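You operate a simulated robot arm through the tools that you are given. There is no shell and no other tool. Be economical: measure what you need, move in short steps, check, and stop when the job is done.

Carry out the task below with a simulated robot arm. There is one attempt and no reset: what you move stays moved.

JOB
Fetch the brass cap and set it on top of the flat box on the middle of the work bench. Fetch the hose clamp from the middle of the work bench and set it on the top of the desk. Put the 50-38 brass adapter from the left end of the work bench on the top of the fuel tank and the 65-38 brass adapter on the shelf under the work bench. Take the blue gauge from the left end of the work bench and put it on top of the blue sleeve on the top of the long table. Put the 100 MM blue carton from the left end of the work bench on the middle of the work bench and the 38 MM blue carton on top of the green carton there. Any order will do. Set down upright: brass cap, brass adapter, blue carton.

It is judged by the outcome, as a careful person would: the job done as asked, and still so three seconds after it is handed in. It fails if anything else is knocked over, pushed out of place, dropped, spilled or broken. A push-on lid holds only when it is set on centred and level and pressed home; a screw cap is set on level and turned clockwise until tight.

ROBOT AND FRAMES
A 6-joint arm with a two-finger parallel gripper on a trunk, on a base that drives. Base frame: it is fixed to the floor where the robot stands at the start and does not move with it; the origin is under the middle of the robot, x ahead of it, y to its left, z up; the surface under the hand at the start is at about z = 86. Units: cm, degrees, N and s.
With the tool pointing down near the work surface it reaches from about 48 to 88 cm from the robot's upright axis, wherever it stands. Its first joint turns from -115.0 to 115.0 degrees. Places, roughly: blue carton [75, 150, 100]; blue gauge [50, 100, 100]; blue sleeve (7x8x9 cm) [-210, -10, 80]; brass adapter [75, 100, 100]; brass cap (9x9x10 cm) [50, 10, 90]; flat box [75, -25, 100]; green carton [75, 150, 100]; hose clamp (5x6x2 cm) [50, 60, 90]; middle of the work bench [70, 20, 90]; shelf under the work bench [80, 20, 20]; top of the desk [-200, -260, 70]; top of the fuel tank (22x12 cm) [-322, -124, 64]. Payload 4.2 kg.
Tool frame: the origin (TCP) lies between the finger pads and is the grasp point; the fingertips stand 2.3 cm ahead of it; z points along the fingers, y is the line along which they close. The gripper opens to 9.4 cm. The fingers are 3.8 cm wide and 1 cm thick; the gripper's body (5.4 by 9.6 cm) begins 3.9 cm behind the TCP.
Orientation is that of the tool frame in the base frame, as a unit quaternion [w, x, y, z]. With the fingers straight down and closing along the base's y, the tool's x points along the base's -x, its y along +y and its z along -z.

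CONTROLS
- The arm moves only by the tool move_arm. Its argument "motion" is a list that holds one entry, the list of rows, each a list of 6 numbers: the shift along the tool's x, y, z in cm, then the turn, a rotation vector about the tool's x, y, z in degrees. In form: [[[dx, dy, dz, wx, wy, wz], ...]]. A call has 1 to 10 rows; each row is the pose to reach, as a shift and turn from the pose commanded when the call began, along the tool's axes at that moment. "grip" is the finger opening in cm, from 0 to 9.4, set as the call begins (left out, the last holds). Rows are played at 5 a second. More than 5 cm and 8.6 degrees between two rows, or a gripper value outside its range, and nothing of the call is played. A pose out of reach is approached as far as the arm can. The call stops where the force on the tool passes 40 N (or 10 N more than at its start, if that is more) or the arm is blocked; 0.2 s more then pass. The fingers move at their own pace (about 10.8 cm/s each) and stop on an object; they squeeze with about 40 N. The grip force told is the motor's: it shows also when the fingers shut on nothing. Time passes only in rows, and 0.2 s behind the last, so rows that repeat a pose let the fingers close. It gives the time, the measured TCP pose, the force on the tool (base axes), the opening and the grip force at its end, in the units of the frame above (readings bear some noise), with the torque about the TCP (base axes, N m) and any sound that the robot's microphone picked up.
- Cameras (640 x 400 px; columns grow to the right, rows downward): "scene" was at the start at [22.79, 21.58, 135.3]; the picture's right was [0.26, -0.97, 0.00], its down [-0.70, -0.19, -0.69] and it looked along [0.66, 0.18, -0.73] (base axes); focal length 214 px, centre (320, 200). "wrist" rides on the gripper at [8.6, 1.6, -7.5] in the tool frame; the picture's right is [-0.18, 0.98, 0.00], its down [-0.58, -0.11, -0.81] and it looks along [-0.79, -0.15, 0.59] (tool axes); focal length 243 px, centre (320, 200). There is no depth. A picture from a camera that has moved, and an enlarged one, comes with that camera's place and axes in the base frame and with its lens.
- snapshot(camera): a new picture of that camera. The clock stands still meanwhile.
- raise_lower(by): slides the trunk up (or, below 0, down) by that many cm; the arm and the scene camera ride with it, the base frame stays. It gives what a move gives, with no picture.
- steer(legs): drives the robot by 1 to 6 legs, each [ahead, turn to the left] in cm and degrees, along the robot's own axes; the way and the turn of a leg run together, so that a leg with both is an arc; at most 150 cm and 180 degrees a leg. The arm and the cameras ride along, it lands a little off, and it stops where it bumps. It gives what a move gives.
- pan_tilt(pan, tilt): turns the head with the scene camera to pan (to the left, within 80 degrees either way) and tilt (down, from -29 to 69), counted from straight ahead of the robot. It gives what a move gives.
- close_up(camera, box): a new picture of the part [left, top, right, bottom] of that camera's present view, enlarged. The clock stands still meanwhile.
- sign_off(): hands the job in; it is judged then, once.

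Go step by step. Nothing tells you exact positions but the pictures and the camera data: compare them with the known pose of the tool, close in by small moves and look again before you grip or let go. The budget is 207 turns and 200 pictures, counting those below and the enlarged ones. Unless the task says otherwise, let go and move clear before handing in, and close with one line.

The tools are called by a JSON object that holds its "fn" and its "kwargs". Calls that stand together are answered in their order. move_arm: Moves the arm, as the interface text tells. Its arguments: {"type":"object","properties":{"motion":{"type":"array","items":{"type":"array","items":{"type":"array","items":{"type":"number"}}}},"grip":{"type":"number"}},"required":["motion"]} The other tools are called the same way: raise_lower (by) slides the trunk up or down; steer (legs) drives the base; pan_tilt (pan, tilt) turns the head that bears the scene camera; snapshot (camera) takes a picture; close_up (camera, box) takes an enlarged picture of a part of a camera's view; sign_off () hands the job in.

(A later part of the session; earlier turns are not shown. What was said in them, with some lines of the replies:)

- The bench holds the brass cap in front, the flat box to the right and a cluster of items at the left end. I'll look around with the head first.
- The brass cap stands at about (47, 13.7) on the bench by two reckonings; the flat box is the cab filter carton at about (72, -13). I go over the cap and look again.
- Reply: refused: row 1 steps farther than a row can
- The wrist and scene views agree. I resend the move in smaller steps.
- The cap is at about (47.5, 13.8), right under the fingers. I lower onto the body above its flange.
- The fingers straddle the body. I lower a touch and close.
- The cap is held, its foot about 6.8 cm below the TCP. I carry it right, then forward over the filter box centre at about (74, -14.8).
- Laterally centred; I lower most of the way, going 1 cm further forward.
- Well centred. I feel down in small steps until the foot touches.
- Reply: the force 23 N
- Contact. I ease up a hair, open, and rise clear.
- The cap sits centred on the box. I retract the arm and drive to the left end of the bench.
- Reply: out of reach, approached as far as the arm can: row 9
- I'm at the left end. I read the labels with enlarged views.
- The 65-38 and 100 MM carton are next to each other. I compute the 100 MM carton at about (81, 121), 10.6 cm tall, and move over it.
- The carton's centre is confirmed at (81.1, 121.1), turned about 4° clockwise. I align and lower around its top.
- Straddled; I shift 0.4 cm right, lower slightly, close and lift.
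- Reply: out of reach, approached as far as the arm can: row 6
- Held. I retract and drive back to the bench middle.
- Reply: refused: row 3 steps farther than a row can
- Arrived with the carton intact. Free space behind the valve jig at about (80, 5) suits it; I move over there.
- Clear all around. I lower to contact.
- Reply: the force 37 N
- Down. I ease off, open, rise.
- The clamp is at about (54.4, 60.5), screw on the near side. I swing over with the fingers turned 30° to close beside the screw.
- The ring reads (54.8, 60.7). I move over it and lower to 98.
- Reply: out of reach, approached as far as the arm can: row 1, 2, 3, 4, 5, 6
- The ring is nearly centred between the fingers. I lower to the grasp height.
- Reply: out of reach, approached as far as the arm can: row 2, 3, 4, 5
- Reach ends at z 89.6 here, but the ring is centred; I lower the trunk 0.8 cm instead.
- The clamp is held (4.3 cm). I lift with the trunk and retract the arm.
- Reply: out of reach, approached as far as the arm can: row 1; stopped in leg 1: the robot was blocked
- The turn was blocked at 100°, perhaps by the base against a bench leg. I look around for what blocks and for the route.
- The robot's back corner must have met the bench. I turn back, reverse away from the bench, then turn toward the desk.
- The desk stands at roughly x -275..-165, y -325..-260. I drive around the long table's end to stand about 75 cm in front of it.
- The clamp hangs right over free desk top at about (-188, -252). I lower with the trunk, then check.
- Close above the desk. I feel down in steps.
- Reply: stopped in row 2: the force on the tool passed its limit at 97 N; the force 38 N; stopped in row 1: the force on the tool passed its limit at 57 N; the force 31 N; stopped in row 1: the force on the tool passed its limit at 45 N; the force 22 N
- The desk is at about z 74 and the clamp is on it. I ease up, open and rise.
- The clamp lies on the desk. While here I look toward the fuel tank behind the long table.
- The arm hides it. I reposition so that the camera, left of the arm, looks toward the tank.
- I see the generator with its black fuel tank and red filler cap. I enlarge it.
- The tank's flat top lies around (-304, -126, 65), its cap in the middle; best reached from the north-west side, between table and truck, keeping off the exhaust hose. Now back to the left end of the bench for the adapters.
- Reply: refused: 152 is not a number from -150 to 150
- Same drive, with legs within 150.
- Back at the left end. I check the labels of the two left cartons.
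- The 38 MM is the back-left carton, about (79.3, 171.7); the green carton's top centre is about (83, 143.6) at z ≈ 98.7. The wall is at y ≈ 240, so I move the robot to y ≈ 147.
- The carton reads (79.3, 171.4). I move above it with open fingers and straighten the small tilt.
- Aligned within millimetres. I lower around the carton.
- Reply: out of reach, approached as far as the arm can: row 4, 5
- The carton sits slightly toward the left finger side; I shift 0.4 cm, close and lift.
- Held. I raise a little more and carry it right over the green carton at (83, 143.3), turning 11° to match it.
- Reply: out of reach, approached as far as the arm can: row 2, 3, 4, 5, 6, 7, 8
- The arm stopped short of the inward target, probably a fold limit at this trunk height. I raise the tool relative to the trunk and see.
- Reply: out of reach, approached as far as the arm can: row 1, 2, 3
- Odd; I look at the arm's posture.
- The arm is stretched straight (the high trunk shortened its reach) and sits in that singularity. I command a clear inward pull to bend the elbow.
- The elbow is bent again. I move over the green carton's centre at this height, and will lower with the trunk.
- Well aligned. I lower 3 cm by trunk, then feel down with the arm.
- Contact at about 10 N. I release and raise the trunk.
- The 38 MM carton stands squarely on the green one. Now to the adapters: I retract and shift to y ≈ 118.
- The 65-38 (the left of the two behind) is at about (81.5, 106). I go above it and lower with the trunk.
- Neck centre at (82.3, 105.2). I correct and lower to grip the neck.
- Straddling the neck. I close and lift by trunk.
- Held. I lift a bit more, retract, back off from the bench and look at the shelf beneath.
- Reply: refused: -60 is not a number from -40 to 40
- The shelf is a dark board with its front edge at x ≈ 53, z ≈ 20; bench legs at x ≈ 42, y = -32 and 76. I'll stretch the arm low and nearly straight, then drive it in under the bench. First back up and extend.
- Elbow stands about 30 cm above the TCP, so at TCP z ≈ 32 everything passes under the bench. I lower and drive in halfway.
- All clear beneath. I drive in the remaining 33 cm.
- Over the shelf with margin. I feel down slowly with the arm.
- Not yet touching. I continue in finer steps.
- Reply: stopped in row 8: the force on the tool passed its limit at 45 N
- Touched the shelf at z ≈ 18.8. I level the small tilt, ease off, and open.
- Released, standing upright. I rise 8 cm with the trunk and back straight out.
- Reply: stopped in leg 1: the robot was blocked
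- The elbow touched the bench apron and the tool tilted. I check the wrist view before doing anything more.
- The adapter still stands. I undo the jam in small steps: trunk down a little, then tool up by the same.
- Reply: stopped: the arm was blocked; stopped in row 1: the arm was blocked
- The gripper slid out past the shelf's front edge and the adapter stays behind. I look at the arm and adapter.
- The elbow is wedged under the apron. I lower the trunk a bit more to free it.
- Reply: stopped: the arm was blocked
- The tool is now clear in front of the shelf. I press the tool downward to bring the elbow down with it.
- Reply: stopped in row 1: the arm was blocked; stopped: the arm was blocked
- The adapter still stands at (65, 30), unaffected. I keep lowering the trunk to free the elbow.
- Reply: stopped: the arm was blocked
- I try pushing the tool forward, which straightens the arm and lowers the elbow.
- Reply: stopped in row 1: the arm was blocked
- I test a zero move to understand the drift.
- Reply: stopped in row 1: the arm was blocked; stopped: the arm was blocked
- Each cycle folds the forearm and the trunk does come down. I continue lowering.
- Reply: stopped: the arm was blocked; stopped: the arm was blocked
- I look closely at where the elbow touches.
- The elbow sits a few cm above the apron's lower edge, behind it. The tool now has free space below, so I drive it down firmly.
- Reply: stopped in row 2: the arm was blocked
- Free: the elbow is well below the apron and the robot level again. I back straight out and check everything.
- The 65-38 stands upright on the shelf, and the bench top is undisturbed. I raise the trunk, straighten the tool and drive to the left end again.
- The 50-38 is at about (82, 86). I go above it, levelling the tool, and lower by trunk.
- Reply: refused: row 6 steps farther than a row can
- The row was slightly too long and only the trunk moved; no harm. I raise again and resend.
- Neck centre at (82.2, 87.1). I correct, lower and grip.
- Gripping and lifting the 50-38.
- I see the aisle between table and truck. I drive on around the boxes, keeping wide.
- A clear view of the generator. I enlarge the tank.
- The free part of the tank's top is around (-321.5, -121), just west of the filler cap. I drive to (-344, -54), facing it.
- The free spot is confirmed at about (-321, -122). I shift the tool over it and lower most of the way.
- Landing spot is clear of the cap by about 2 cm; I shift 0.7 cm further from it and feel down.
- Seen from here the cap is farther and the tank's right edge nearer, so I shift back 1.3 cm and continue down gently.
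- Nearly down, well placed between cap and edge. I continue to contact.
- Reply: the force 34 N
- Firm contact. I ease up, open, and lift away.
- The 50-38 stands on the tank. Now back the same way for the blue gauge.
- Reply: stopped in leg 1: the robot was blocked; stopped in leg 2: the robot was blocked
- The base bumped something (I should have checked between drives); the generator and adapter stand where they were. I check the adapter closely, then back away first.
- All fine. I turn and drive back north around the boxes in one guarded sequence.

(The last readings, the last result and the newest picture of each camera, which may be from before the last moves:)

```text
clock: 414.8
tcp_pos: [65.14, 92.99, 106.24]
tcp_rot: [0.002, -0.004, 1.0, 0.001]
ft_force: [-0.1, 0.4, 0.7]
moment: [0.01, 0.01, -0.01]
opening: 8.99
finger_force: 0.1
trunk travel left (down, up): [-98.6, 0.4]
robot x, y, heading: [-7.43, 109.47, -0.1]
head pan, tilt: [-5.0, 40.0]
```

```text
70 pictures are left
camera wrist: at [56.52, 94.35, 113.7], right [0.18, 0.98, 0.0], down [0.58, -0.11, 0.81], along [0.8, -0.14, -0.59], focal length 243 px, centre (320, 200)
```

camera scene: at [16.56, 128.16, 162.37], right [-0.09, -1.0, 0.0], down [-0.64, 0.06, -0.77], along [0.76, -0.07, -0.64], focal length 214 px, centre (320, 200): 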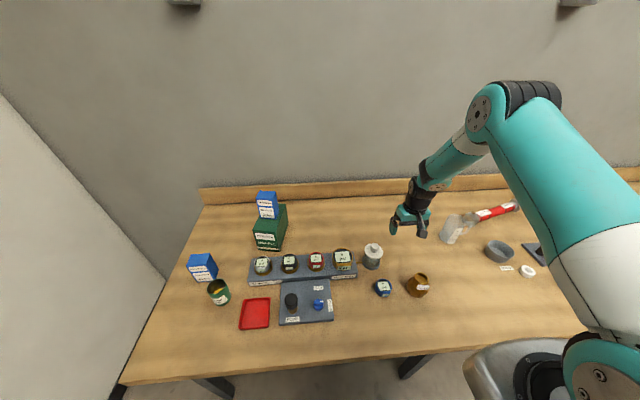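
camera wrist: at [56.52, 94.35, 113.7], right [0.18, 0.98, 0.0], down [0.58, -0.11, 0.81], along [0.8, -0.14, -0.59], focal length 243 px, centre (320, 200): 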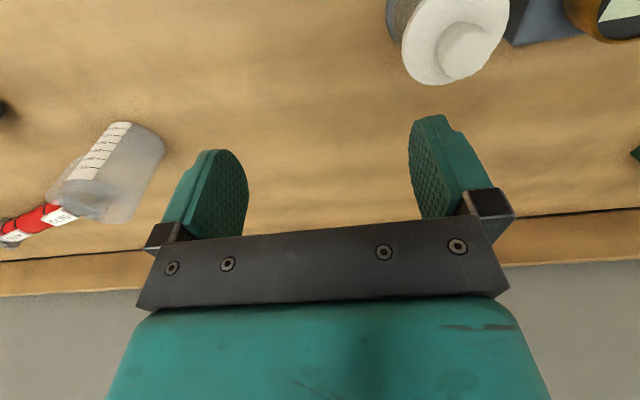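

The gauge is at about (53.5, 102), the 38-25 adapter to its right at y ≈ 90 and the bottle behind. I move above it and look.

{"fn": "move_arm", "kwargs": {"motion": [[[4, 0, 0, 0, 0, 0], [8, 1, 0, 0, 0, 0], [11.7, 3.5, 0, 0, 0, 0], [11.7, 7, 0, 0, 0, 0], [11.7, 9.1, 0, 0, 0, 0], [11.7, 9.1, 0, 0, 0, 0]]]}}

{"fn": "snapshot", "kwargs": {"camera": "wrist"}}

{"fn": "close_up", "kwargs": {"camera": "scene", "box": [320, 210, 480, 310]}}

```text
clock: 416.2
tcp_pos: [53.55, 102.08, 106.3]
tcp_rot: [0.003, -0.004, 1.0, 0.0]
ft_force: [0.6, 0.5, -0.7]
moment: [-0.01, 0.01, 0.0]
opening: 9.02
finger_force: 0.0
trunk travel left (down, up): [-98.6, 0.4]
robot x, y, heading: [-7.08, 109.33, -0.4]
head pan, tilt: [-5.0, 40.0]
```

```text
69 pictures are left
camera wrist: at [44.7, 103.45, 113.66], right [0.18, 0.98, 0.0], down [0.58, -0.11, 0.81], along [0.8, -0.14, -0.59], focal length 243 px, centre (320, 200)
```

wrist: 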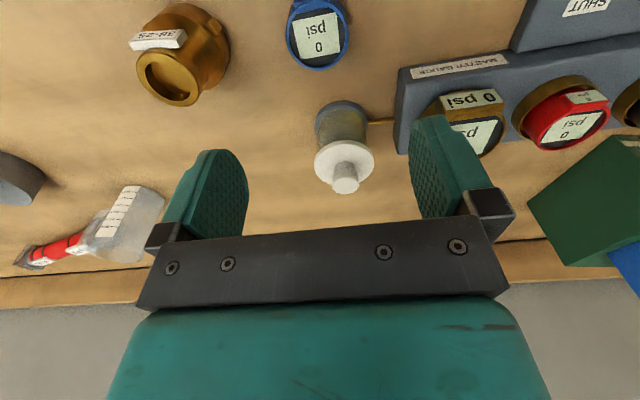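

```text
4.00 times, centred on (400, 260) of scene
camera zoom: at [16.56, 128.17, 162.37], right [-0.09, -1.0, 0.0], down [-0.64, 0.06, -0.77], along [0.76, -0.07, -0.64], focal length 858 px, centre (0, -40)
```

zoom: 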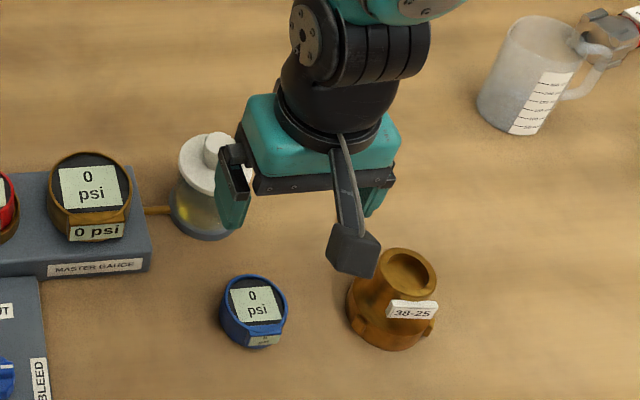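

The gauge (about 6 cm across) is right below. I lower 11 cm with the trunk and look.

{"fn": "raise_lower", "kwargs": {"by": -11.5}}

{"fn": "snapshot", "kwargs": {"camera": "wrist"}}

{"fn": "close_up", "kwargs": {"camera": "scene", "box": [320, 180, 480, 280]}}

```text
clock: 417.6
tcp_pos: [53.35, 102.08, 94.7]
tcp_rot: [0.002, -0.004, 1.0, 0.001]
ft_force: [0.2, -0.1, 0.1]
moment: [0.01, 0.01, 0.0]
opening: 9.01
finger_force: 0.0
trunk travel left (down, up): [-87.1, 11.9]
robot x, y, heading: [-7.18, 109.59, -0.3]
head pan, tilt: [-5.0, 40.0]
```

```text
67 pictures are left
camera wrist: at [44.72, 103.41, 102.16], right [0.18, 0.98, 0.0], down [0.58, -0.11, 0.81], along [0.8, -0.14, -0.59], focal length 243 px, centre (320, 200)
```

wrist: 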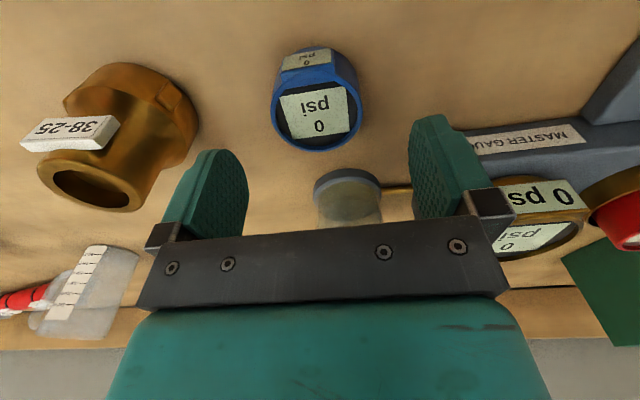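

```text
4.00 times, centred on (400, 230) of scene
camera zoom: at [16.57, 128.16, 150.87], right [-0.09, -1.0, 0.0], down [-0.64, 0.06, -0.77], along [0.76, -0.07, -0.64], focal length 858 px, centre (0, 80)
```

zoom: 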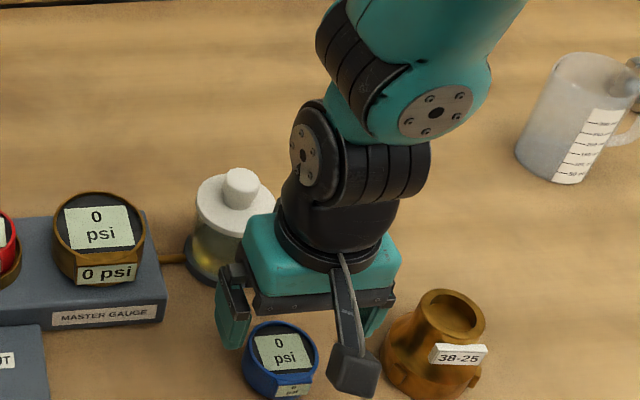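

I shift 0.9 cm toward the robot and lower to grip the gauge's sides.

{"fn": "move_arm", "kwargs": {"motion": [[[0.9, -0.1, 1, 0, 0, 0], [0.9, -0.1, 3, 0, 0, 0], [0.9, -0.1, 4.5, 0, 0, 0], [0.9, -0.1, 5.6, 0, 0, 0], [0.9, -0.1, 5.6, 0, 0, 0]]]}}

{"fn": "snapshot", "kwargs": {"camera": "wrist"}}

```text
clock: 418.8
tcp_pos: [52.49, 101.93, 89.14]
tcp_rot: [0.002, -0.003, 1.0, 0.001]
ft_force: [-0.1, -0.1, 0.7]
moment: [0.01, -0.03, -0.02]
opening: 8.98
finger_force: 0.1
trunk travel left (down, up): [-87.1, 11.9]
robot x, y, heading: [-7.31, 110.19, -0.1]
head pan, tilt: [-5.0, 40.0]
```

```text
65 pictures are left
camera wrist: at [43.84, 103.32, 96.52], right [0.18, 0.98, 0.0], down [0.58, -0.11, 0.81], along [0.8, -0.14, -0.59], focal length 243 px, centre (320, 200)
```

wrist: 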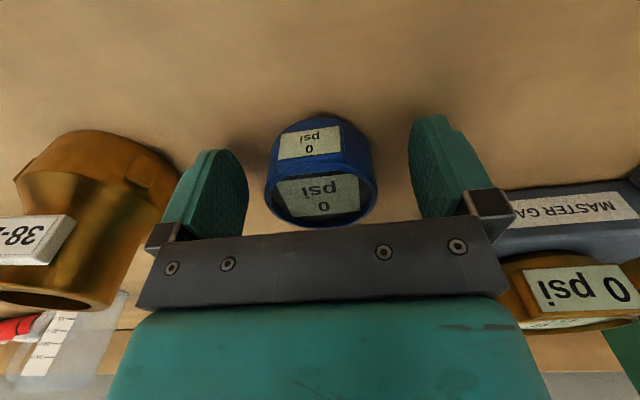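

Centred. I close and lift.

{"fn": "move_arm", "kwargs": {"motion": [[[0, 0, 0.1, 0, 0, 0], [0, 0, 0.1, 0, 0, 0], [0, 0, 0.1, 0, 0, 0], [0, 0, 0.1, 0, 0, 0]]], "grip": 3}}

{"fn": "raise_lower", "kwargs": {"by": 11.5}}

{"fn": "move_arm", "kwargs": {"motion": [[[0, 0, -4, 0, 0, 0], [0, 0, -8, 0, 0, 0], [0, 0, -12, 0, 0, 0], [0, 0, -12, 0, 0, 0]]]}}

{"fn": "snapshot", "kwargs": {"camera": "wrist"}}

```text
clock: 419.8
tcp_pos: [52.56, 102.0, 89.12]
tcp_rot: [0.003, -0.003, 1.0, 0.001]
ft_force: [-1.3, 0.1, 7.6]
moment: [-0.14, -0.01, -0.04]
opening: 5.52
finger_force: 39.9
trunk travel left (down, up): [-87.1, 11.9]
robot x, y, heading: [-7.11, 109.43, -0.2]
head pan, tilt: [-5.0, 40.0]
```

```text
clock: 421.3
tcp_pos: [52.57, 102.06, 100.49]
tcp_rot: [0.003, -0.004, 1.0, 0.001]
ft_force: [0.2, 0.0, -1.4]
moment: [0.0, -0.02, 0.0]
opening: 5.5
finger_force: 40.0
trunk travel left (down, up): [-98.6, 0.4]
robot x, y, heading: [-7.07, 109.46, -0.5]
head pan, tilt: [-5.0, 40.0]
```

```text
clock: 422.3
tcp_pos: [52.57, 101.91, 112.57]
tcp_rot: [0.003, -0.004, 1.0, 0.001]
ft_force: [-0.1, -0.1, -1.6]
moment: [0.02, 0.03, 0.01]
opening: 5.51
finger_force: 39.8
trunk travel left (down, up): [-98.6, 0.4]
robot x, y, heading: [-7.16, 109.35, -0.4]
head pan, tilt: [-5.0, 40.0]
```

```text
64 pictures are left
camera wrist: at [43.82, 103.31, 119.98], right [0.18, 0.98, 0.0], down [0.58, -0.11, 0.81], along [0.8, -0.14, -0.59], focal length 243 px, centre (320, 200)
```

wrist: 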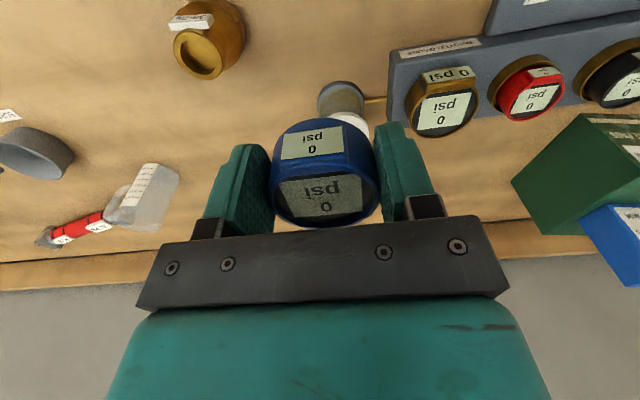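

Gauge held level. I drive to the east side of the long table, facing it.

{"fn": "steer", "kwargs": {"legs": [[-55, 0], [0, -117], [139, 0], [0, -62.5]]}}

{"fn": "pan_tilt", "kwargs": {"pan": 5, "tilt": 40}}

{"fn": "snapshot", "kwargs": {"camera": "scene"}}

```text
clock: 439.6
tcp_pos: [-186.18, -4.27, 112.42]
tcp_rot: [0.001, 1.0, -0.003, -0.003]
ft_force: [0.3, 1.6, -2.6]
moment: [0.01, -0.03, -0.01]
opening: 5.5
finger_force: 40.2
trunk travel left (down, up): [-98.6, 0.4]
robot x, y, heading: [-126.91, -12.16, 179.0]
head pan, tilt: [-5.0, 40.0]
```

```text
clock: 440.3
tcp_pos: [-186.03, -4.14, 112.5]
tcp_rot: [0.001, 1.0, -0.003, -0.002]
ft_force: [0.2, 0.2, -1.1]
moment: [0.0, -0.02, -0.02]
opening: 5.52
finger_force: 39.5
trunk travel left (down, up): [-98.6, 0.4]
robot x, y, heading: [-126.9, -12.28, 179.3]
head pan, tilt: [5.0, 40.0]
```

```text
63 pictures are left
camera scene: at [-150.79, -32.28, 162.37], right [-0.07, 1.0, 0.0], down [0.64, 0.05, -0.77], along [-0.76, -0.05, -0.64], focal length 214 px, centre (320, 200)
```

scene: 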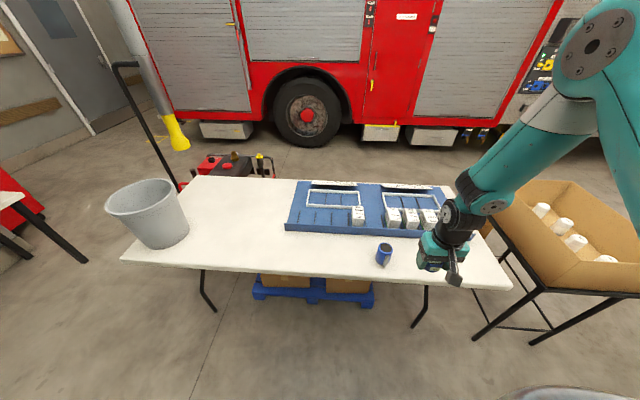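

I see the blue sleeve near the table's front edge, about (-210, -6). I enlarge it.

{"fn": "close_up", "kwargs": {"camera": "scene", "box": [340, 215, 440, 280]}}

{"fn": "snapshot", "kwargs": {"camera": "wrist"}}

```text
6.15 times, centred on (390, 248) of scene
camera zoom: at [-150.79, -32.28, 162.37], right [-0.07, 1.0, 0.0], down [0.64, 0.05, -0.77], along [-0.76, -0.05, -0.64], focal length 1320 px, centre (-111, -92)
```

zoom: 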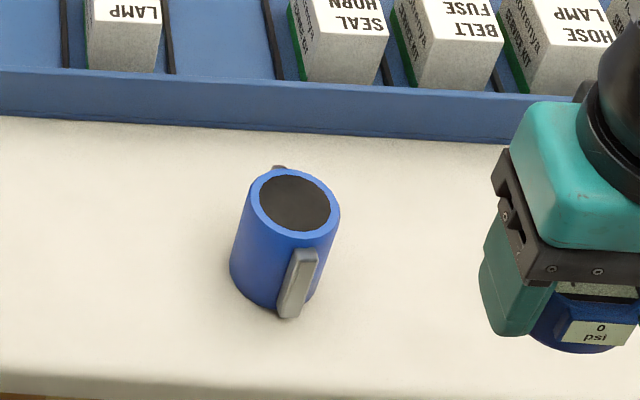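

```text
61 pictures are left
camera wrist: at [-177.41, -6.01, 119.94], right [-0.19, -0.98, 0.0], down [-0.58, 0.11, 0.81], along [-0.79, 0.15, -0.59], focal length 243 px, centre (320, 200)
```

wrist: 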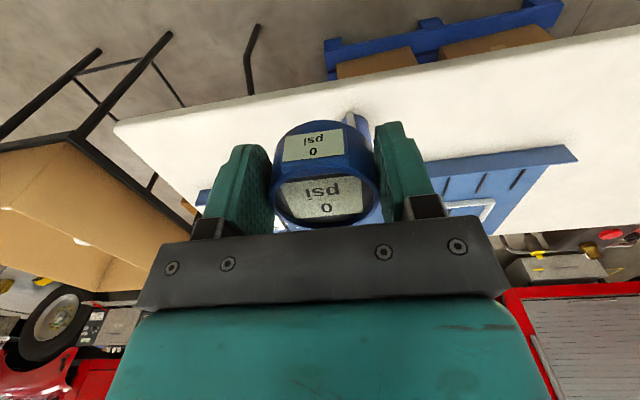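

The sleeve stands at about (-212.2, -7.3), top near z 84. Centring matters, so I examine how the gauge sits in the fingers.

{"fn": "close_up", "kwargs": {"camera": "wrist", "box": [240, 100, 420, 240]}}

{"fn": "close_up", "kwargs": {"camera": "scene", "box": [400, 215, 490, 290]}}

```text
2.86 times, centred on (330, 170) of wrist
camera zoom: at [-177.41, -6.01, 119.94], right [-0.19, -0.98, 0.0], down [-0.58, 0.11, 0.81], along [-0.79, 0.15, -0.59], focal length 693 px, centre (291, 286)
```

zoom: 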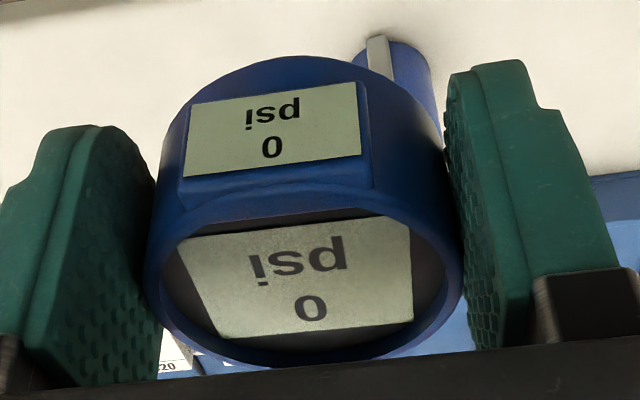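

```text
5.33 times, centred on (445, 252) of scene
camera zoom: at [-150.79, -32.28, 162.37], right [-0.07, 1.0, 0.0], down [0.64, 0.05, -0.77], along [-0.76, -0.05, -0.64], focal length 1144 px, centre (-347, -80)
```

zoom: 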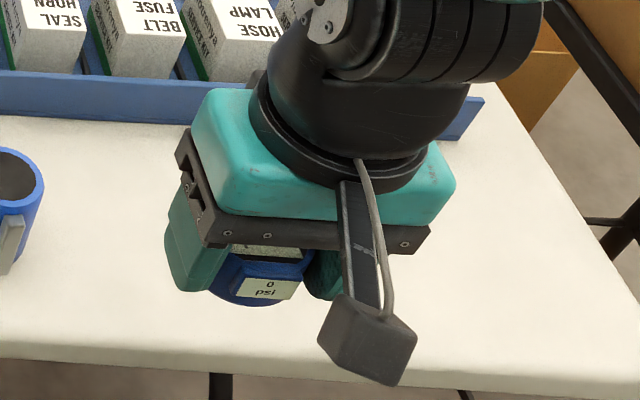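

The gauge's centre appears about 1.4 cm ahead of the TCP and about 3 cm tall. I drive 18 cm closer, then bring it over the sleeve.

{"fn": "steer", "kwargs": {"legs": [[18, 0]]}}

{"fn": "snapshot", "kwargs": {"camera": "scene"}}

{"fn": "close_up", "kwargs": {"camera": "scene", "box": [360, 240, 520, 360]}}

```text
clock: 441.8
tcp_pos: [-203.99, -3.86, 112.49]
tcp_rot: [0.002, 1.0, -0.004, -0.003]
ft_force: [1.2, -0.1, -1.5]
moment: [0.01, -0.03, 0.01]
opening: 5.48
finger_force: 39.9
trunk travel left (down, up): [-98.6, 0.4]
robot x, y, heading: [-144.39, -12.27, 179.0]
head pan, tilt: [5.0, 40.0]
```

```text
58 pictures are left
camera scene: at [-168.68, -31.96, 162.37], right [-0.07, 1.0, 0.0], down [0.64, 0.04, -0.77], along [-0.76, -0.05, -0.64], focal length 214 px, centre (320, 200)
```

scene: 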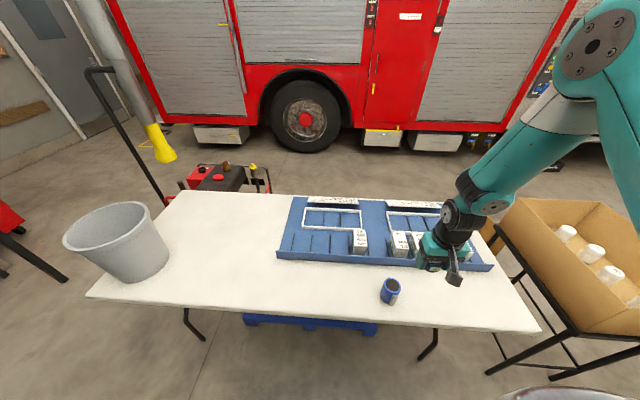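

```text
3.33 times, centred on (440, 300) of scene
camera zoom: at [-168.68, -31.96, 162.37], right [-0.07, 1.0, 0.0], down [0.64, 0.04, -0.77], along [-0.76, -0.05, -0.64], focal length 715 px, centre (-80, -133)
```

zoom: 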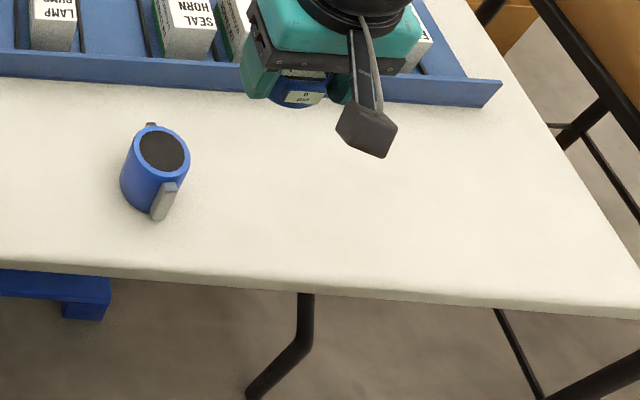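

The sleeve's top centre now triangulates to (-212.4, -7.1, 84.6). I place the gauge above it and lower to a few cm above.

{"fn": "move_arm", "kwargs": {"motion": [[[-3.5, 1.6, 0, 0, 0, 0], [-7, 3.2, 0, 0, 0, 0], [-7, 3.2, 0, 0, 0, 0]]]}}

{"fn": "raise_lower", "kwargs": {"by": -20}}

{"fn": "snapshot", "kwargs": {"camera": "wrist"}}

{"fn": "close_up", "kwargs": {"camera": "scene", "box": [340, 220, 440, 295]}}

```text
clock: 442.6
tcp_pos: [-211.08, -7.08, 112.53]
tcp_rot: [0.001, 1.0, -0.004, -0.003]
ft_force: [-0.4, -0.6, -1.7]
moment: [0.0, -0.01, -0.01]
opening: 5.53
finger_force: 40.4
trunk travel left (down, up): [-98.6, 0.4]
robot x, y, heading: [-144.29, -12.01, 179.2]
head pan, tilt: [5.0, 40.0]
```

```text
clock: 444.8
tcp_pos: [-211.19, -6.91, 92.51]
tcp_rot: [0.001, 1.0, -0.004, -0.003]
ft_force: [-0.2, 0.4, -1.2]
moment: [0.02, 0.01, 0.01]
opening: 5.5
finger_force: 39.8
trunk travel left (down, up): [-78.6, 20.4]
robot x, y, heading: [-144.44, -12.32, 179.0]
head pan, tilt: [5.0, 40.0]
```

```text
56 pictures are left
camera wrist: at [-202.35, -8.81, 99.99], right [-0.19, -0.98, 0.0], down [-0.58, 0.11, 0.81], along [-0.79, 0.15, -0.59], focal length 243 px, centre (320, 200)
```

wrist: 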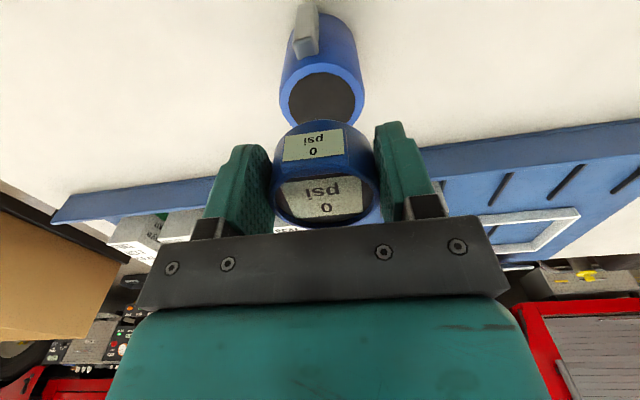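

```text
5.33 times, centred on (390, 258) of scene
camera zoom: at [-168.71, -31.96, 142.37], right [-0.07, 1.0, 0.0], down [0.64, 0.04, -0.77], along [-0.76, -0.05, -0.64], focal length 1144 px, centre (-53, -107)
```

zoom: 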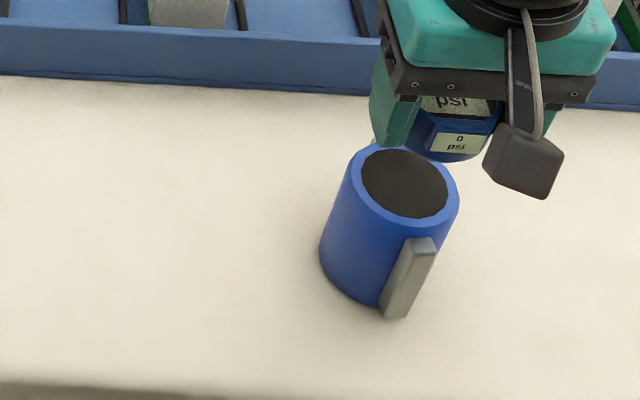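

I lower to just above contact and compare the two outlines.

{"fn": "raise_lower", "kwargs": {"by": -3.5}}

{"fn": "close_up", "kwargs": {"camera": "wrist", "box": [240, 60, 420, 240]}}

{"fn": "close_up", "kwargs": {"camera": "scene", "box": [350, 210, 430, 270]}}

```text
clock: 445.6
tcp_pos: [-211.11, -6.95, 89.04]
tcp_rot: [0.001, 1.0, -0.004, -0.002]
ft_force: [-0.2, 0.7, -1.3]
moment: [-0.01, 0.0, 0.01]
opening: 5.47
finger_force: 40.1
trunk travel left (down, up): [-75.1, 23.9]
robot x, y, heading: [-144.91, -12.44, 179.1]
head pan, tilt: [5.0, 40.0]
```

```text
2.22 times, centred on (330, 150) of wrist
camera zoom: at [-202.35, -8.82, 96.49], right [-0.19, -0.98, 0.0], down [-0.58, 0.11, 0.81], along [-0.79, 0.15, -0.59], focal length 539 px, centre (298, 311)
```

zoom: 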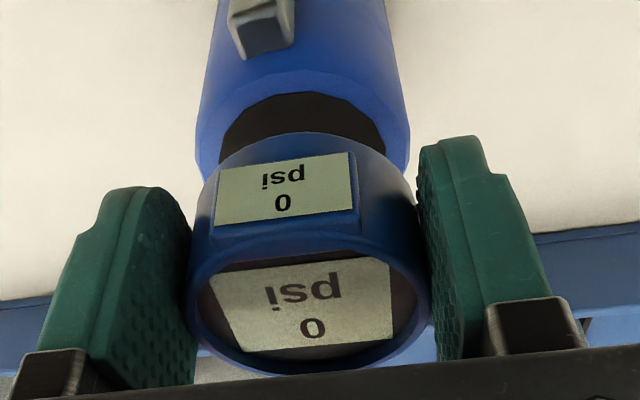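

```text
6.67 times, centred on (390, 240) of scene
camera zoom: at [-168.71, -31.96, 138.86], right [-0.07, 1.0, 0.0], down [0.64, 0.04, -0.77], along [-0.76, -0.05, -0.64], focal length 1430 px, centre (-147, -67)
```

zoom: 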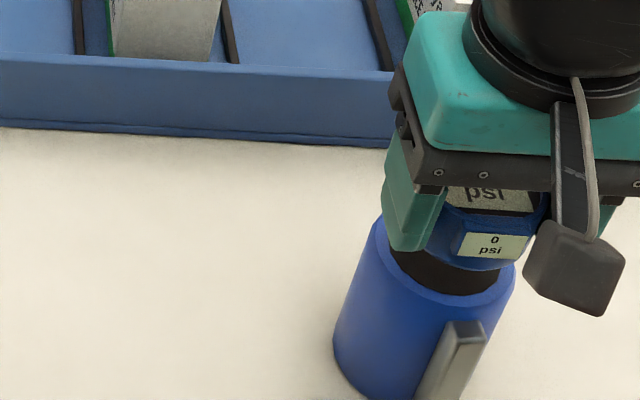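

Gauge is about 0.35 cm too far forward by both cameras and centred sideways. I shift it back and feel down gently.

{"fn": "move_arm", "kwargs": {"motion": [[[0.35, 0.05, 0, 0, 0, 0], [0.35, 0.05, 0.3, 0, 0, 0], [0.35, 0.05, 0.6, 0, 0, 0], [0.35, 0.05, 0.9, 0, 0, 0], [0.35, 0.05, 0.9, 0, 0, 0]]]}}

{"fn": "close_up", "kwargs": {"camera": "wrist", "box": [240, 60, 420, 240]}}

{"fn": "close_up", "kwargs": {"camera": "scene", "box": [350, 210, 430, 270]}}

```text
clock: 446.8
tcp_pos: [-210.73, -6.99, 88.13]
tcp_rot: [0.002, 1.0, -0.004, -0.004]
ft_force: [0.5, -0.3, -0.7]
moment: [-0.03, -0.05, 0.01]
opening: 5.51
finger_force: 40.0
trunk travel left (down, up): [-75.1, 23.9]
robot x, y, heading: [-144.4, -11.87, 178.7]
head pan, tilt: [5.0, 40.0]
```

```text
2.22 times, centred on (330, 150) of wrist
camera zoom: at [-202.01, -8.88, 95.58], right [-0.19, -0.98, 0.0], down [-0.58, 0.11, 0.81], along [-0.79, 0.15, -0.59], focal length 539 px, centre (298, 311)
```

zoom: 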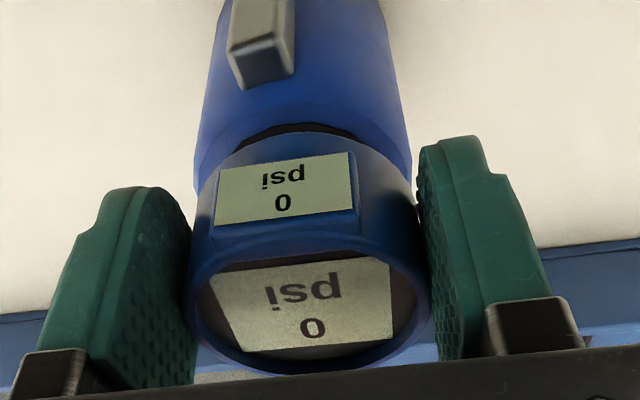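

```text
6.67 times, centred on (390, 240) of scene
camera zoom: at [-168.71, -31.96, 138.87], right [-0.07, 1.0, 0.0], down [0.64, 0.04, -0.77], along [-0.76, -0.05, -0.64], focal length 1430 px, centre (-147, -67)
```

zoom: 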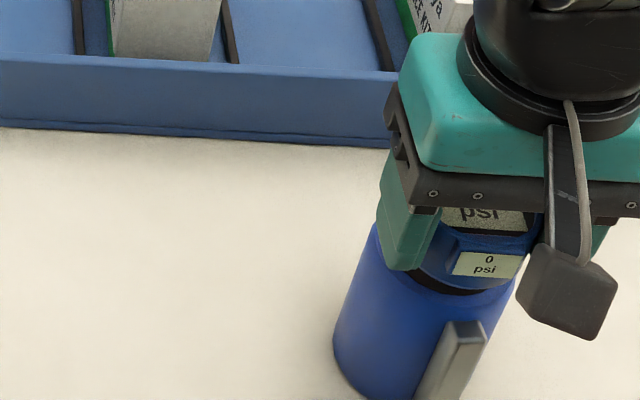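

Very close. A further 0.2 cm back, then down to contact.

{"fn": "move_arm", "kwargs": {"motion": [[[0.2, 0, 0, 0, 0, 0], [0.2, 0, 0.2, 0, 0, 0], [0.2, 0, 0.4, 0, 0, 0], [0.2, 0, 0.4, 0, 0, 0]]]}}

{"fn": "close_up", "kwargs": {"camera": "wrist", "box": [240, 60, 420, 240]}}

```text
clock: 447.8
tcp_pos: [-210.51, -6.86, 87.76]
tcp_rot: [0.001, 1.0, -0.003, -0.003]
ft_force: [0.5, -0.3, -1.6]
moment: [-0.03, -0.05, -0.01]
opening: 5.5
finger_force: 40.4
trunk travel left (down, up): [-75.1, 23.9]
robot x, y, heading: [-144.07, -12.02, 178.9]
head pan, tilt: [5.0, 40.0]
```

```text
2.22 times, centred on (330, 150) of wrist
camera zoom: at [-201.83, -8.88, 95.18], right [-0.19, -0.98, 0.0], down [-0.58, 0.11, 0.81], along [-0.79, 0.15, -0.59], focal length 539 px, centre (298, 311)
```

zoom: 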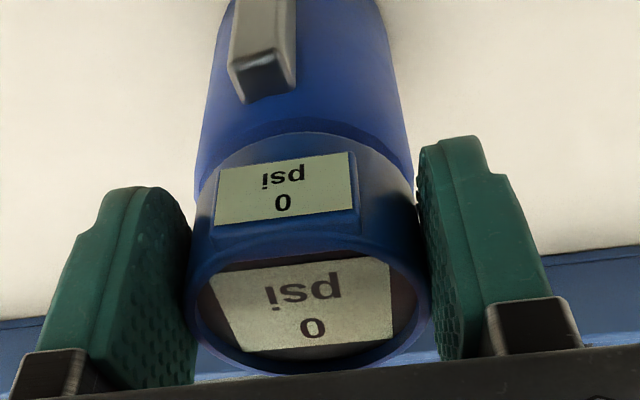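

Outlines now nest evenly. I lower in fine steps to contact.

{"fn": "move_arm", "kwargs": {"motion": [[[0, 0, 0.15, 0, 0, 0], [0, 0, 0.3, 0, 0, 0], [0, 0, 0.3, 0, 0, 0]]]}}

{"fn": "move_arm", "kwargs": {"motion": [[[0, 0, 0.15, 0, 0, 0], [0, 0, 0.25, 0, 0, 0], [0, 0, 0.25, 0, 0, 0]]]}}

```text
clock: 448.6
tcp_pos: [-210.43, -6.99, 87.38]
tcp_rot: [0.001, 1.0, -0.004, -0.002]
ft_force: [-0.3, -0.1, -1.0]
moment: [0.01, -0.02, 0.0]
opening: 5.49
finger_force: 40.2
trunk travel left (down, up): [-75.1, 23.9]
robot x, y, heading: [-144.57, -12.55, 178.8]
head pan, tilt: [5.0, 40.0]
```

```text
clock: 449.4
tcp_pos: [-210.53, -7.08, 87.19]
tcp_rot: [0.002, 1.0, -0.003, -0.003]
ft_force: [-0.5, -0.5, -1.8]
moment: [0.0, -0.04, -0.01]
opening: 5.5
finger_force: 39.7
trunk travel left (down, up): [-75.1, 23.9]
robot x, y, heading: [-144.38, -12.25, 179.0]
head pan, tilt: [5.0, 40.0]
```

No contact yet. I look again before going on.

{"fn": "close_up", "kwargs": {"camera": "wrist", "box": [240, 60, 420, 240]}}

{"fn": "close_up", "kwargs": {"camera": "scene", "box": [350, 210, 430, 270]}}

```text
2.22 times, centred on (330, 150) of wrist
camera zoom: at [-201.81, -8.85, 94.65], right [-0.19, -0.98, 0.0], down [-0.58, 0.11, 0.81], along [-0.79, 0.15, -0.59], focal length 539 px, centre (298, 311)
```

zoom: 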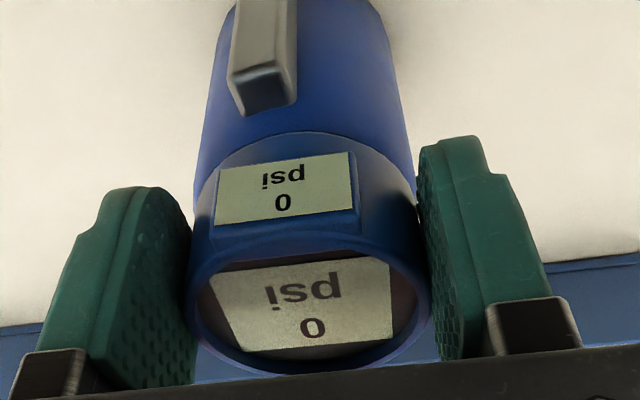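

```text
6.67 times, centred on (390, 240) of scene
camera zoom: at [-168.71, -31.96, 138.87], right [-0.07, 1.0, 0.0], down [0.64, 0.04, -0.77], along [-0.76, -0.05, -0.64], focal length 1430 px, centre (-147, -67)
```

zoom: 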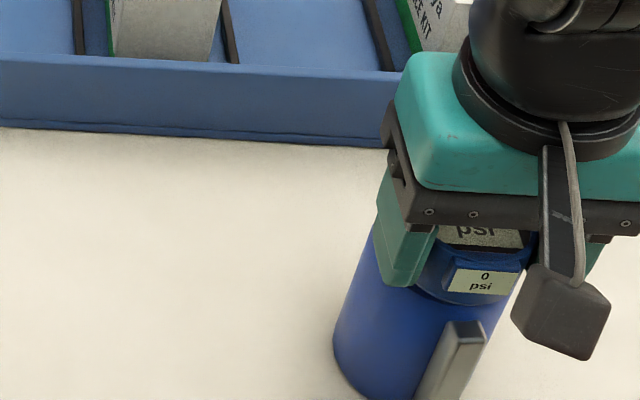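

The sleeve's top must be lower than I took it: re-solving from the wrist views gives z ≈ 82.5 and centre ≈ (-213.3, -6.6). I shift 1.4 cm forward and 0.3 cm sideways and compare again.

{"fn": "move_arm", "kwargs": {"motion": [[[-0.7, -0.15, 0, 0, 0, 0], [-1.4, -0.3, 0, 0, 0, 0], [-1.4, -0.3, 0, 0, 0, 0]]]}}

{"fn": "close_up", "kwargs": {"camera": "wrist", "box": [240, 60, 420, 240]}}

{"fn": "close_up", "kwargs": {"camera": "scene", "box": [350, 210, 430, 270]}}

```text
clock: 450.2
tcp_pos: [-212.02, -6.6, 87.22]
tcp_rot: [0.001, 1.0, -0.003, -0.003]
ft_force: [-0.6, -0.7, -1.8]
moment: [-0.04, -0.02, 0.0]
opening: 5.48
finger_force: 40.2
trunk travel left (down, up): [-75.1, 23.9]
robot x, y, heading: [-144.56, -11.94, 179.0]
head pan, tilt: [5.0, 40.0]
```

```text
2.22 times, centred on (330, 150) of wrist
camera zoom: at [-203.21, -8.52, 94.66], right [-0.19, -0.98, 0.0], down [-0.58, 0.11, 0.81], along [-0.79, 0.15, -0.59], focal length 539 px, centre (298, 311)
```

zoom: 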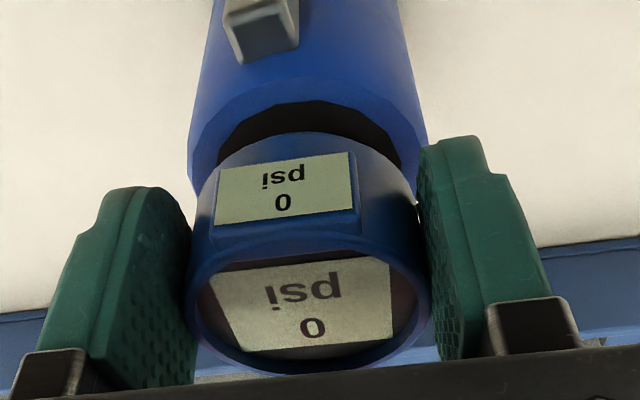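

```text
6.67 times, centred on (390, 240) of scene
camera zoom: at [-168.71, -31.96, 138.87], right [-0.07, 1.0, 0.0], down [0.64, 0.04, -0.77], along [-0.76, -0.05, -0.64], focal length 1430 px, centre (-147, -67)
```

zoom: 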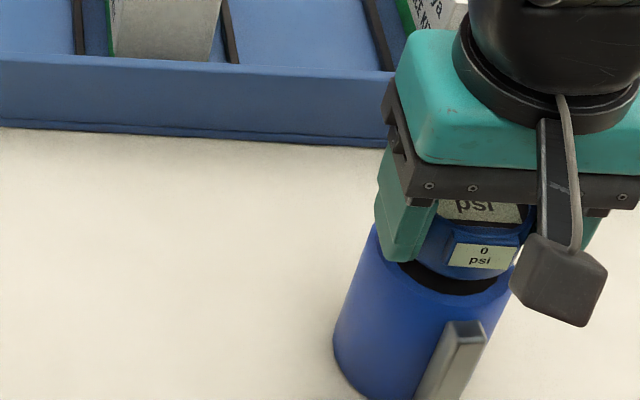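

Now the hole's front edge solves to the same place with z = 82.5, and both axes line up. I feel down to contact.

{"fn": "move_arm", "kwargs": {"motion": [[[0, 0, 0.3, 0, 0, 0], [0, 0, 0.6, 0, 0, 0], [0, 0, 0.9, 0, 0, 0], [0, 0, 1.1, 0, 0, 0], [0, 0, 1.3, 0, 0, 0], [0, 0, 1.3, 0, 0, 0]]]}}

{"fn": "close_up", "kwargs": {"camera": "wrist", "box": [240, 60, 420, 240]}}

{"fn": "close_up", "kwargs": {"camera": "scene", "box": [350, 210, 430, 270]}}

```text
clock: 451.6
tcp_pos: [-211.88, -6.75, 86.13]
tcp_rot: [0.001, 1.0, -0.002, -0.004]
ft_force: [3.4, -1.2, 21.9]
moment: [0.2, -0.11, -0.01]
opening: 5.53
finger_force: 40.1
trunk travel left (down, up): [-75.1, 23.9]
robot x, y, heading: [-144.51, -11.91, 179.1]
head pan, tilt: [5.0, 40.0]
```

```text
2.22 times, centred on (330, 150) of wrist
camera zoom: at [-203.22, -8.58, 93.51], right [-0.19, -0.98, 0.0], down [-0.57, 0.11, 0.81], along [-0.8, 0.15, -0.59], focal length 539 px, centre (298, 311)
```

zoom: 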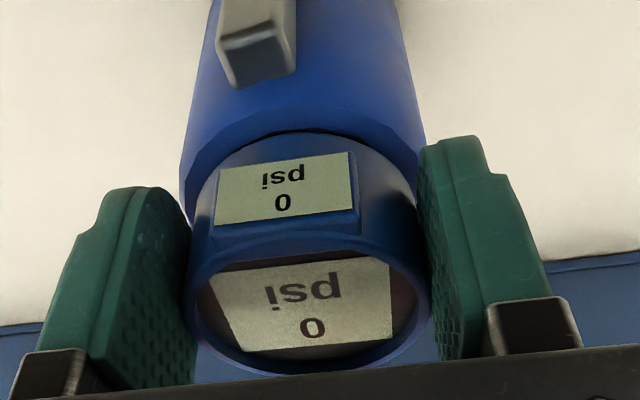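

```text
6.67 times, centred on (390, 240) of scene
camera zoom: at [-168.6, -31.97, 138.92], right [-0.07, 1.0, 0.0], down [0.64, 0.04, -0.77], along [-0.76, -0.05, -0.64], focal length 1430 px, centre (-147, -67)
```

zoom: 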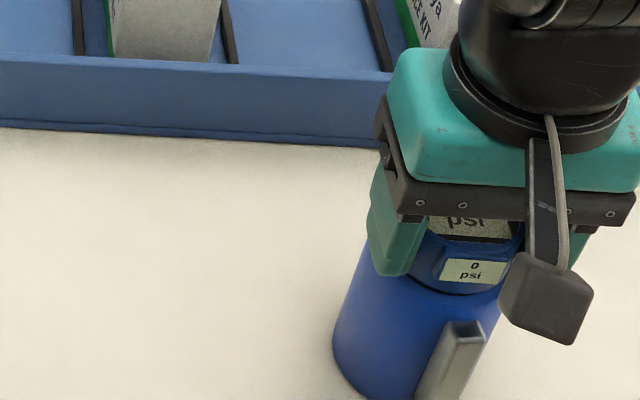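

Contact on the rim, with the gauge about 0.25 cm far. I lift a hair, nudge it back, and set it down again.

{"fn": "move_arm", "kwargs": {"motion": [[[0, 0, -0.6, 0, 0, 0], [0.25, -0.15, -0.6, 0, 0, 0], [0.25, -0.15, -0.6, 0, 0, 0]]]}}

{"fn": "move_arm", "kwargs": {"motion": [[[0, 0, 0.2, 0, 0, 0], [0, 0, 0.35, 0, 0, 0], [0, 0, 0.5, 0, 0, 0], [0, 0, 0.5, 0, 0, 0]]]}}

{"fn": "close_up", "kwargs": {"camera": "wrist", "box": [240, 60, 420, 240]}}

```text
clock: 452.4
tcp_pos: [-211.55, -6.59, 86.54]
tcp_rot: [0.001, 1.0, -0.004, -0.002]
ft_force: [-0.1, 0.0, -1.0]
moment: [-0.01, -0.04, -0.01]
opening: 5.5
finger_force: 40.2
trunk travel left (down, up): [-75.1, 23.9]
robot x, y, heading: [-144.87, -12.59, 178.8]
head pan, tilt: [5.0, 40.0]
```

```text
clock: 453.4
tcp_pos: [-211.68, -6.56, 86.09]
tcp_rot: [0.0, 1.0, -0.003, -0.004]
ft_force: [2.1, -0.2, 8.9]
moment: [0.12, -0.03, 0.0]
opening: 5.51
finger_force: 40.3
trunk travel left (down, up): [-75.1, 23.9]
robot x, y, heading: [-144.61, -12.18, 178.8]
head pan, tilt: [5.0, 40.0]
```

```text
2.22 times, centred on (330, 150) of wrist
camera zoom: at [-202.94, -8.42, 93.53], right [-0.19, -0.98, 0.0], down [-0.58, 0.11, 0.81], along [-0.8, 0.15, -0.59], focal length 539 px, centre (298, 311)
```

zoom: 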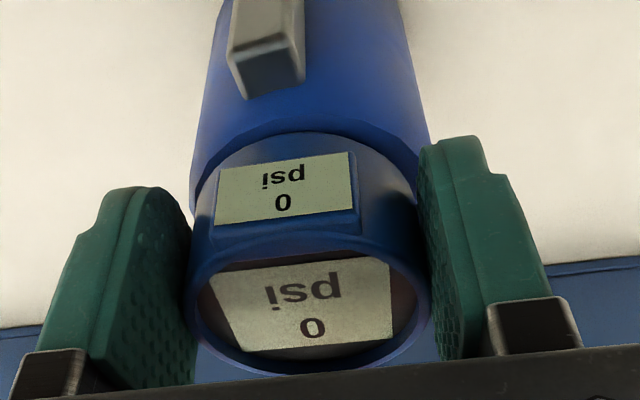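

Centred and in contact at about 9 N. I open and lift away.

{"fn": "move_arm", "kwargs": {"motion": [[[0, 0, -0.1, 0, 0, 0], [0, 0, -0.1, 0, 0, 0]]]}}

{"fn": "move_arm", "kwargs": {"motion": [[[0, 0, 0, 0, 0, 0], [0, 0, 0, 0, 0, 0], [0, 0, 0, 0, 0, 0]]], "grip": 8.5}}

{"fn": "raise_lower", "kwargs": {"by": 20}}

{"fn": "snapshot", "kwargs": {"camera": "wrist"}}

{"fn": "close_up", "kwargs": {"camera": "scene", "box": [330, 230, 450, 320]}}

```text
clock: 454.0
tcp_pos: [-211.63, -6.56, 86.12]
tcp_rot: [0.001, 1.0, -0.002, -0.003]
ft_force: [-1.7, -1.8, 2.4]
moment: [0.0, 0.13, 0.04]
opening: 5.5
finger_force: 39.7
trunk travel left (down, up): [-75.1, 23.9]
robot x, y, heading: [-144.84, -12.09, 179.2]
head pan, tilt: [5.0, 40.0]
```

```text
clock: 454.8
tcp_pos: [-211.67, -6.61, 86.12]
tcp_rot: [0.001, 1.0, -0.003, -0.002]
ft_force: [1.0, 0.3, -0.1]
moment: [0.02, -0.02, 0.03]
opening: 8.48
finger_force: 0.0
trunk travel left (down, up): [-75.1, 23.9]
robot x, y, heading: [-144.37, -11.85, 179.0]
head pan, tilt: [5.0, 40.0]
```

```text
clock: 457.0
tcp_pos: [-211.61, -6.47, 106.16]
tcp_rot: [0.001, 1.0, -0.003, -0.004]
ft_force: [0.0, -0.1, 0.7]
moment: [0.02, 0.0, -0.04]
opening: 8.51
finger_force: 0.1
trunk travel left (down, up): [-95.1, 3.9]
robot x, y, heading: [-144.65, -11.86, 178.8]
head pan, tilt: [5.0, 40.0]
```

```text
42 pictures are left
camera wrist: at [-202.94, -8.4, 113.54], right [-0.19, -0.98, 0.0], down [-0.58, 0.11, 0.81], along [-0.79, 0.15, -0.59], focal length 243 px, centre (320, 200)
```

wrist: 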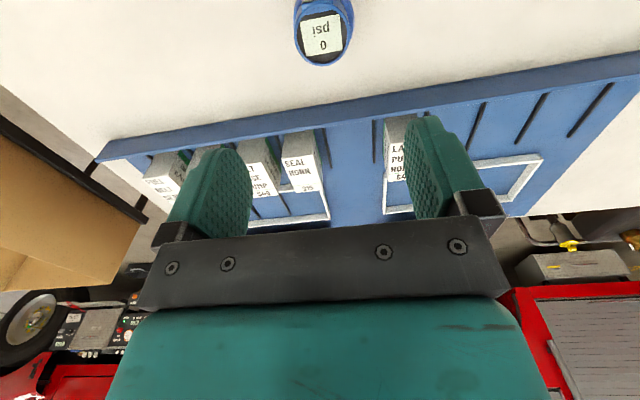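

```text
4.44 times, centred on (390, 275) of scene
camera zoom: at [-168.71, -31.96, 158.86], right [-0.07, 1.0, 0.0], down [0.64, 0.04, -0.77], along [-0.76, -0.05, -0.64], focal length 953 px, centre (9, -133)
```

zoom: 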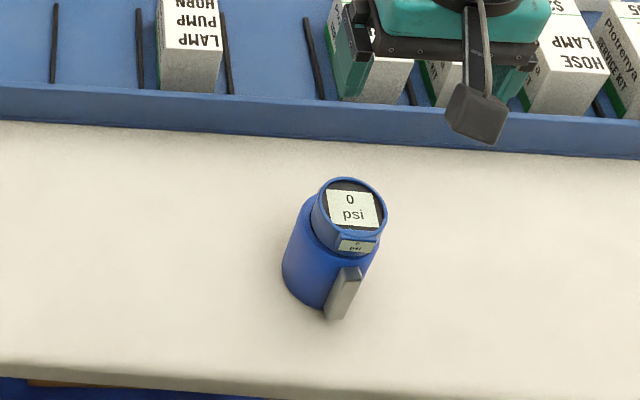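

The gauge sits level on the sleeve. I back away and take a last look around.

{"fn": "steer", "kwargs": {"legs": [[-40, 0], [0, 150]]}}

{"fn": "pan_tilt", "kwargs": {"pan": 25, "tilt": 25}}

{"fn": "snapshot", "kwargs": {"camera": "scene"}}

{"fn": "pan_tilt", "kwargs": {"pan": -70, "tilt": 20}}

{"fn": "snapshot", "kwargs": {"camera": "scene"}}

```text
clock: 465.7
tcp_pos: [-48.61, -50.97, 106.12]
tcp_rot: [0.003, 0.259, 0.966, 0.0]
ft_force: [-1.3, 0.0, 0.1]
moment: [-0.02, -0.01, -0.01]
opening: 8.5
finger_force: 0.0
trunk travel left (down, up): [-95.1, 3.9]
robot x, y, heading: [-104.03, -12.76, -30.6]
head pan, tilt: [5.0, 40.0]
```

```text
clock: 466.5
tcp_pos: [-48.56, -50.9, 106.04]
tcp_rot: [0.003, 0.261, 0.965, 0.0]
ft_force: [0.5, -0.6, -0.3]
moment: [-0.01, 0.02, 0.06]
opening: 8.5
finger_force: 0.0
trunk travel left (down, up): [-95.1, 3.9]
robot x, y, heading: [-103.8, -12.96, -31.0]
head pan, tilt: [25.0, 25.0]
```

```text
40 pictures are left
camera scene: at [-71.99, -4.75, 161.19], right [-0.1, -0.99, 0.0], down [-0.42, 0.04, -0.91], along [0.9, -0.09, -0.42], focal length 214 px, centre (320, 200)
```

scene: 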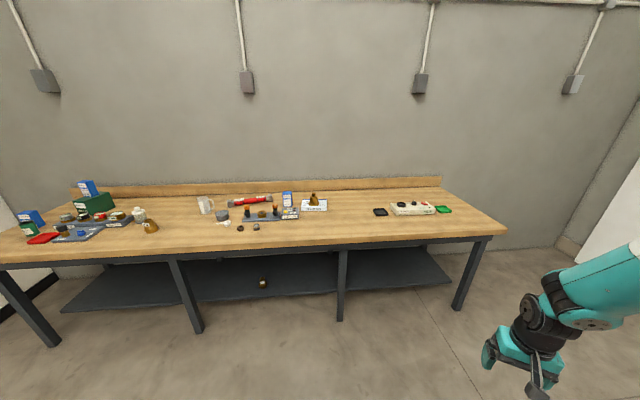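

```text
clock: 468.2
tcp_pos: [-48.67, -50.92, 106.15]
tcp_rot: [0.002, 0.259, 0.966, 0.0]
ft_force: [-0.6, 0.1, 0.0]
moment: [-0.01, -0.01, -0.02]
opening: 8.49
finger_force: 0.0
trunk travel left (down, up): [-95.1, 3.9]
robot x, y, heading: [-103.88, -12.43, -30.6]
head pan, tilt: [-70.0, 20.0]
```

```text
39 pictures are left
camera scene: at [-82.88, -12.97, 162.01], right [-0.98, 0.19, 0.0], down [0.06, 0.34, -0.94], along [-0.17, -0.92, -0.34], focal length 214 px, centre (320, 200)
```

scene: 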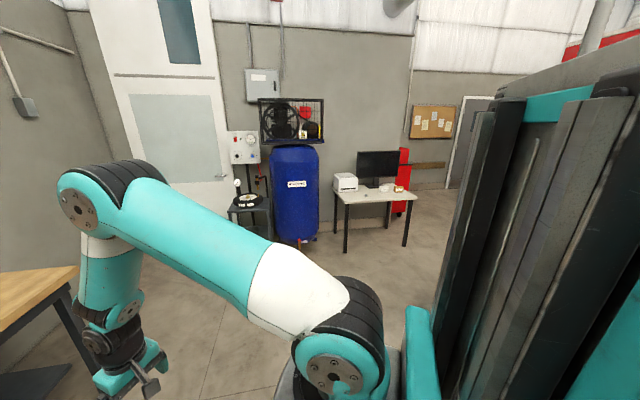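

Everything is in its place: cap on the box, cartons, 65-38 on the shelf, clamp on the desk, 50-38 on the tank and gauge on the sleeve. I hand in.

{"fn": "sign_off", "kwargs": {}}

```text
The job is handed in.
```

All seven items are set down where you asked and the job is handed in; along the way the arm wedged under the bench and the base bumped something by the generator, but the last pictures showed nothing else moved or knocked over.
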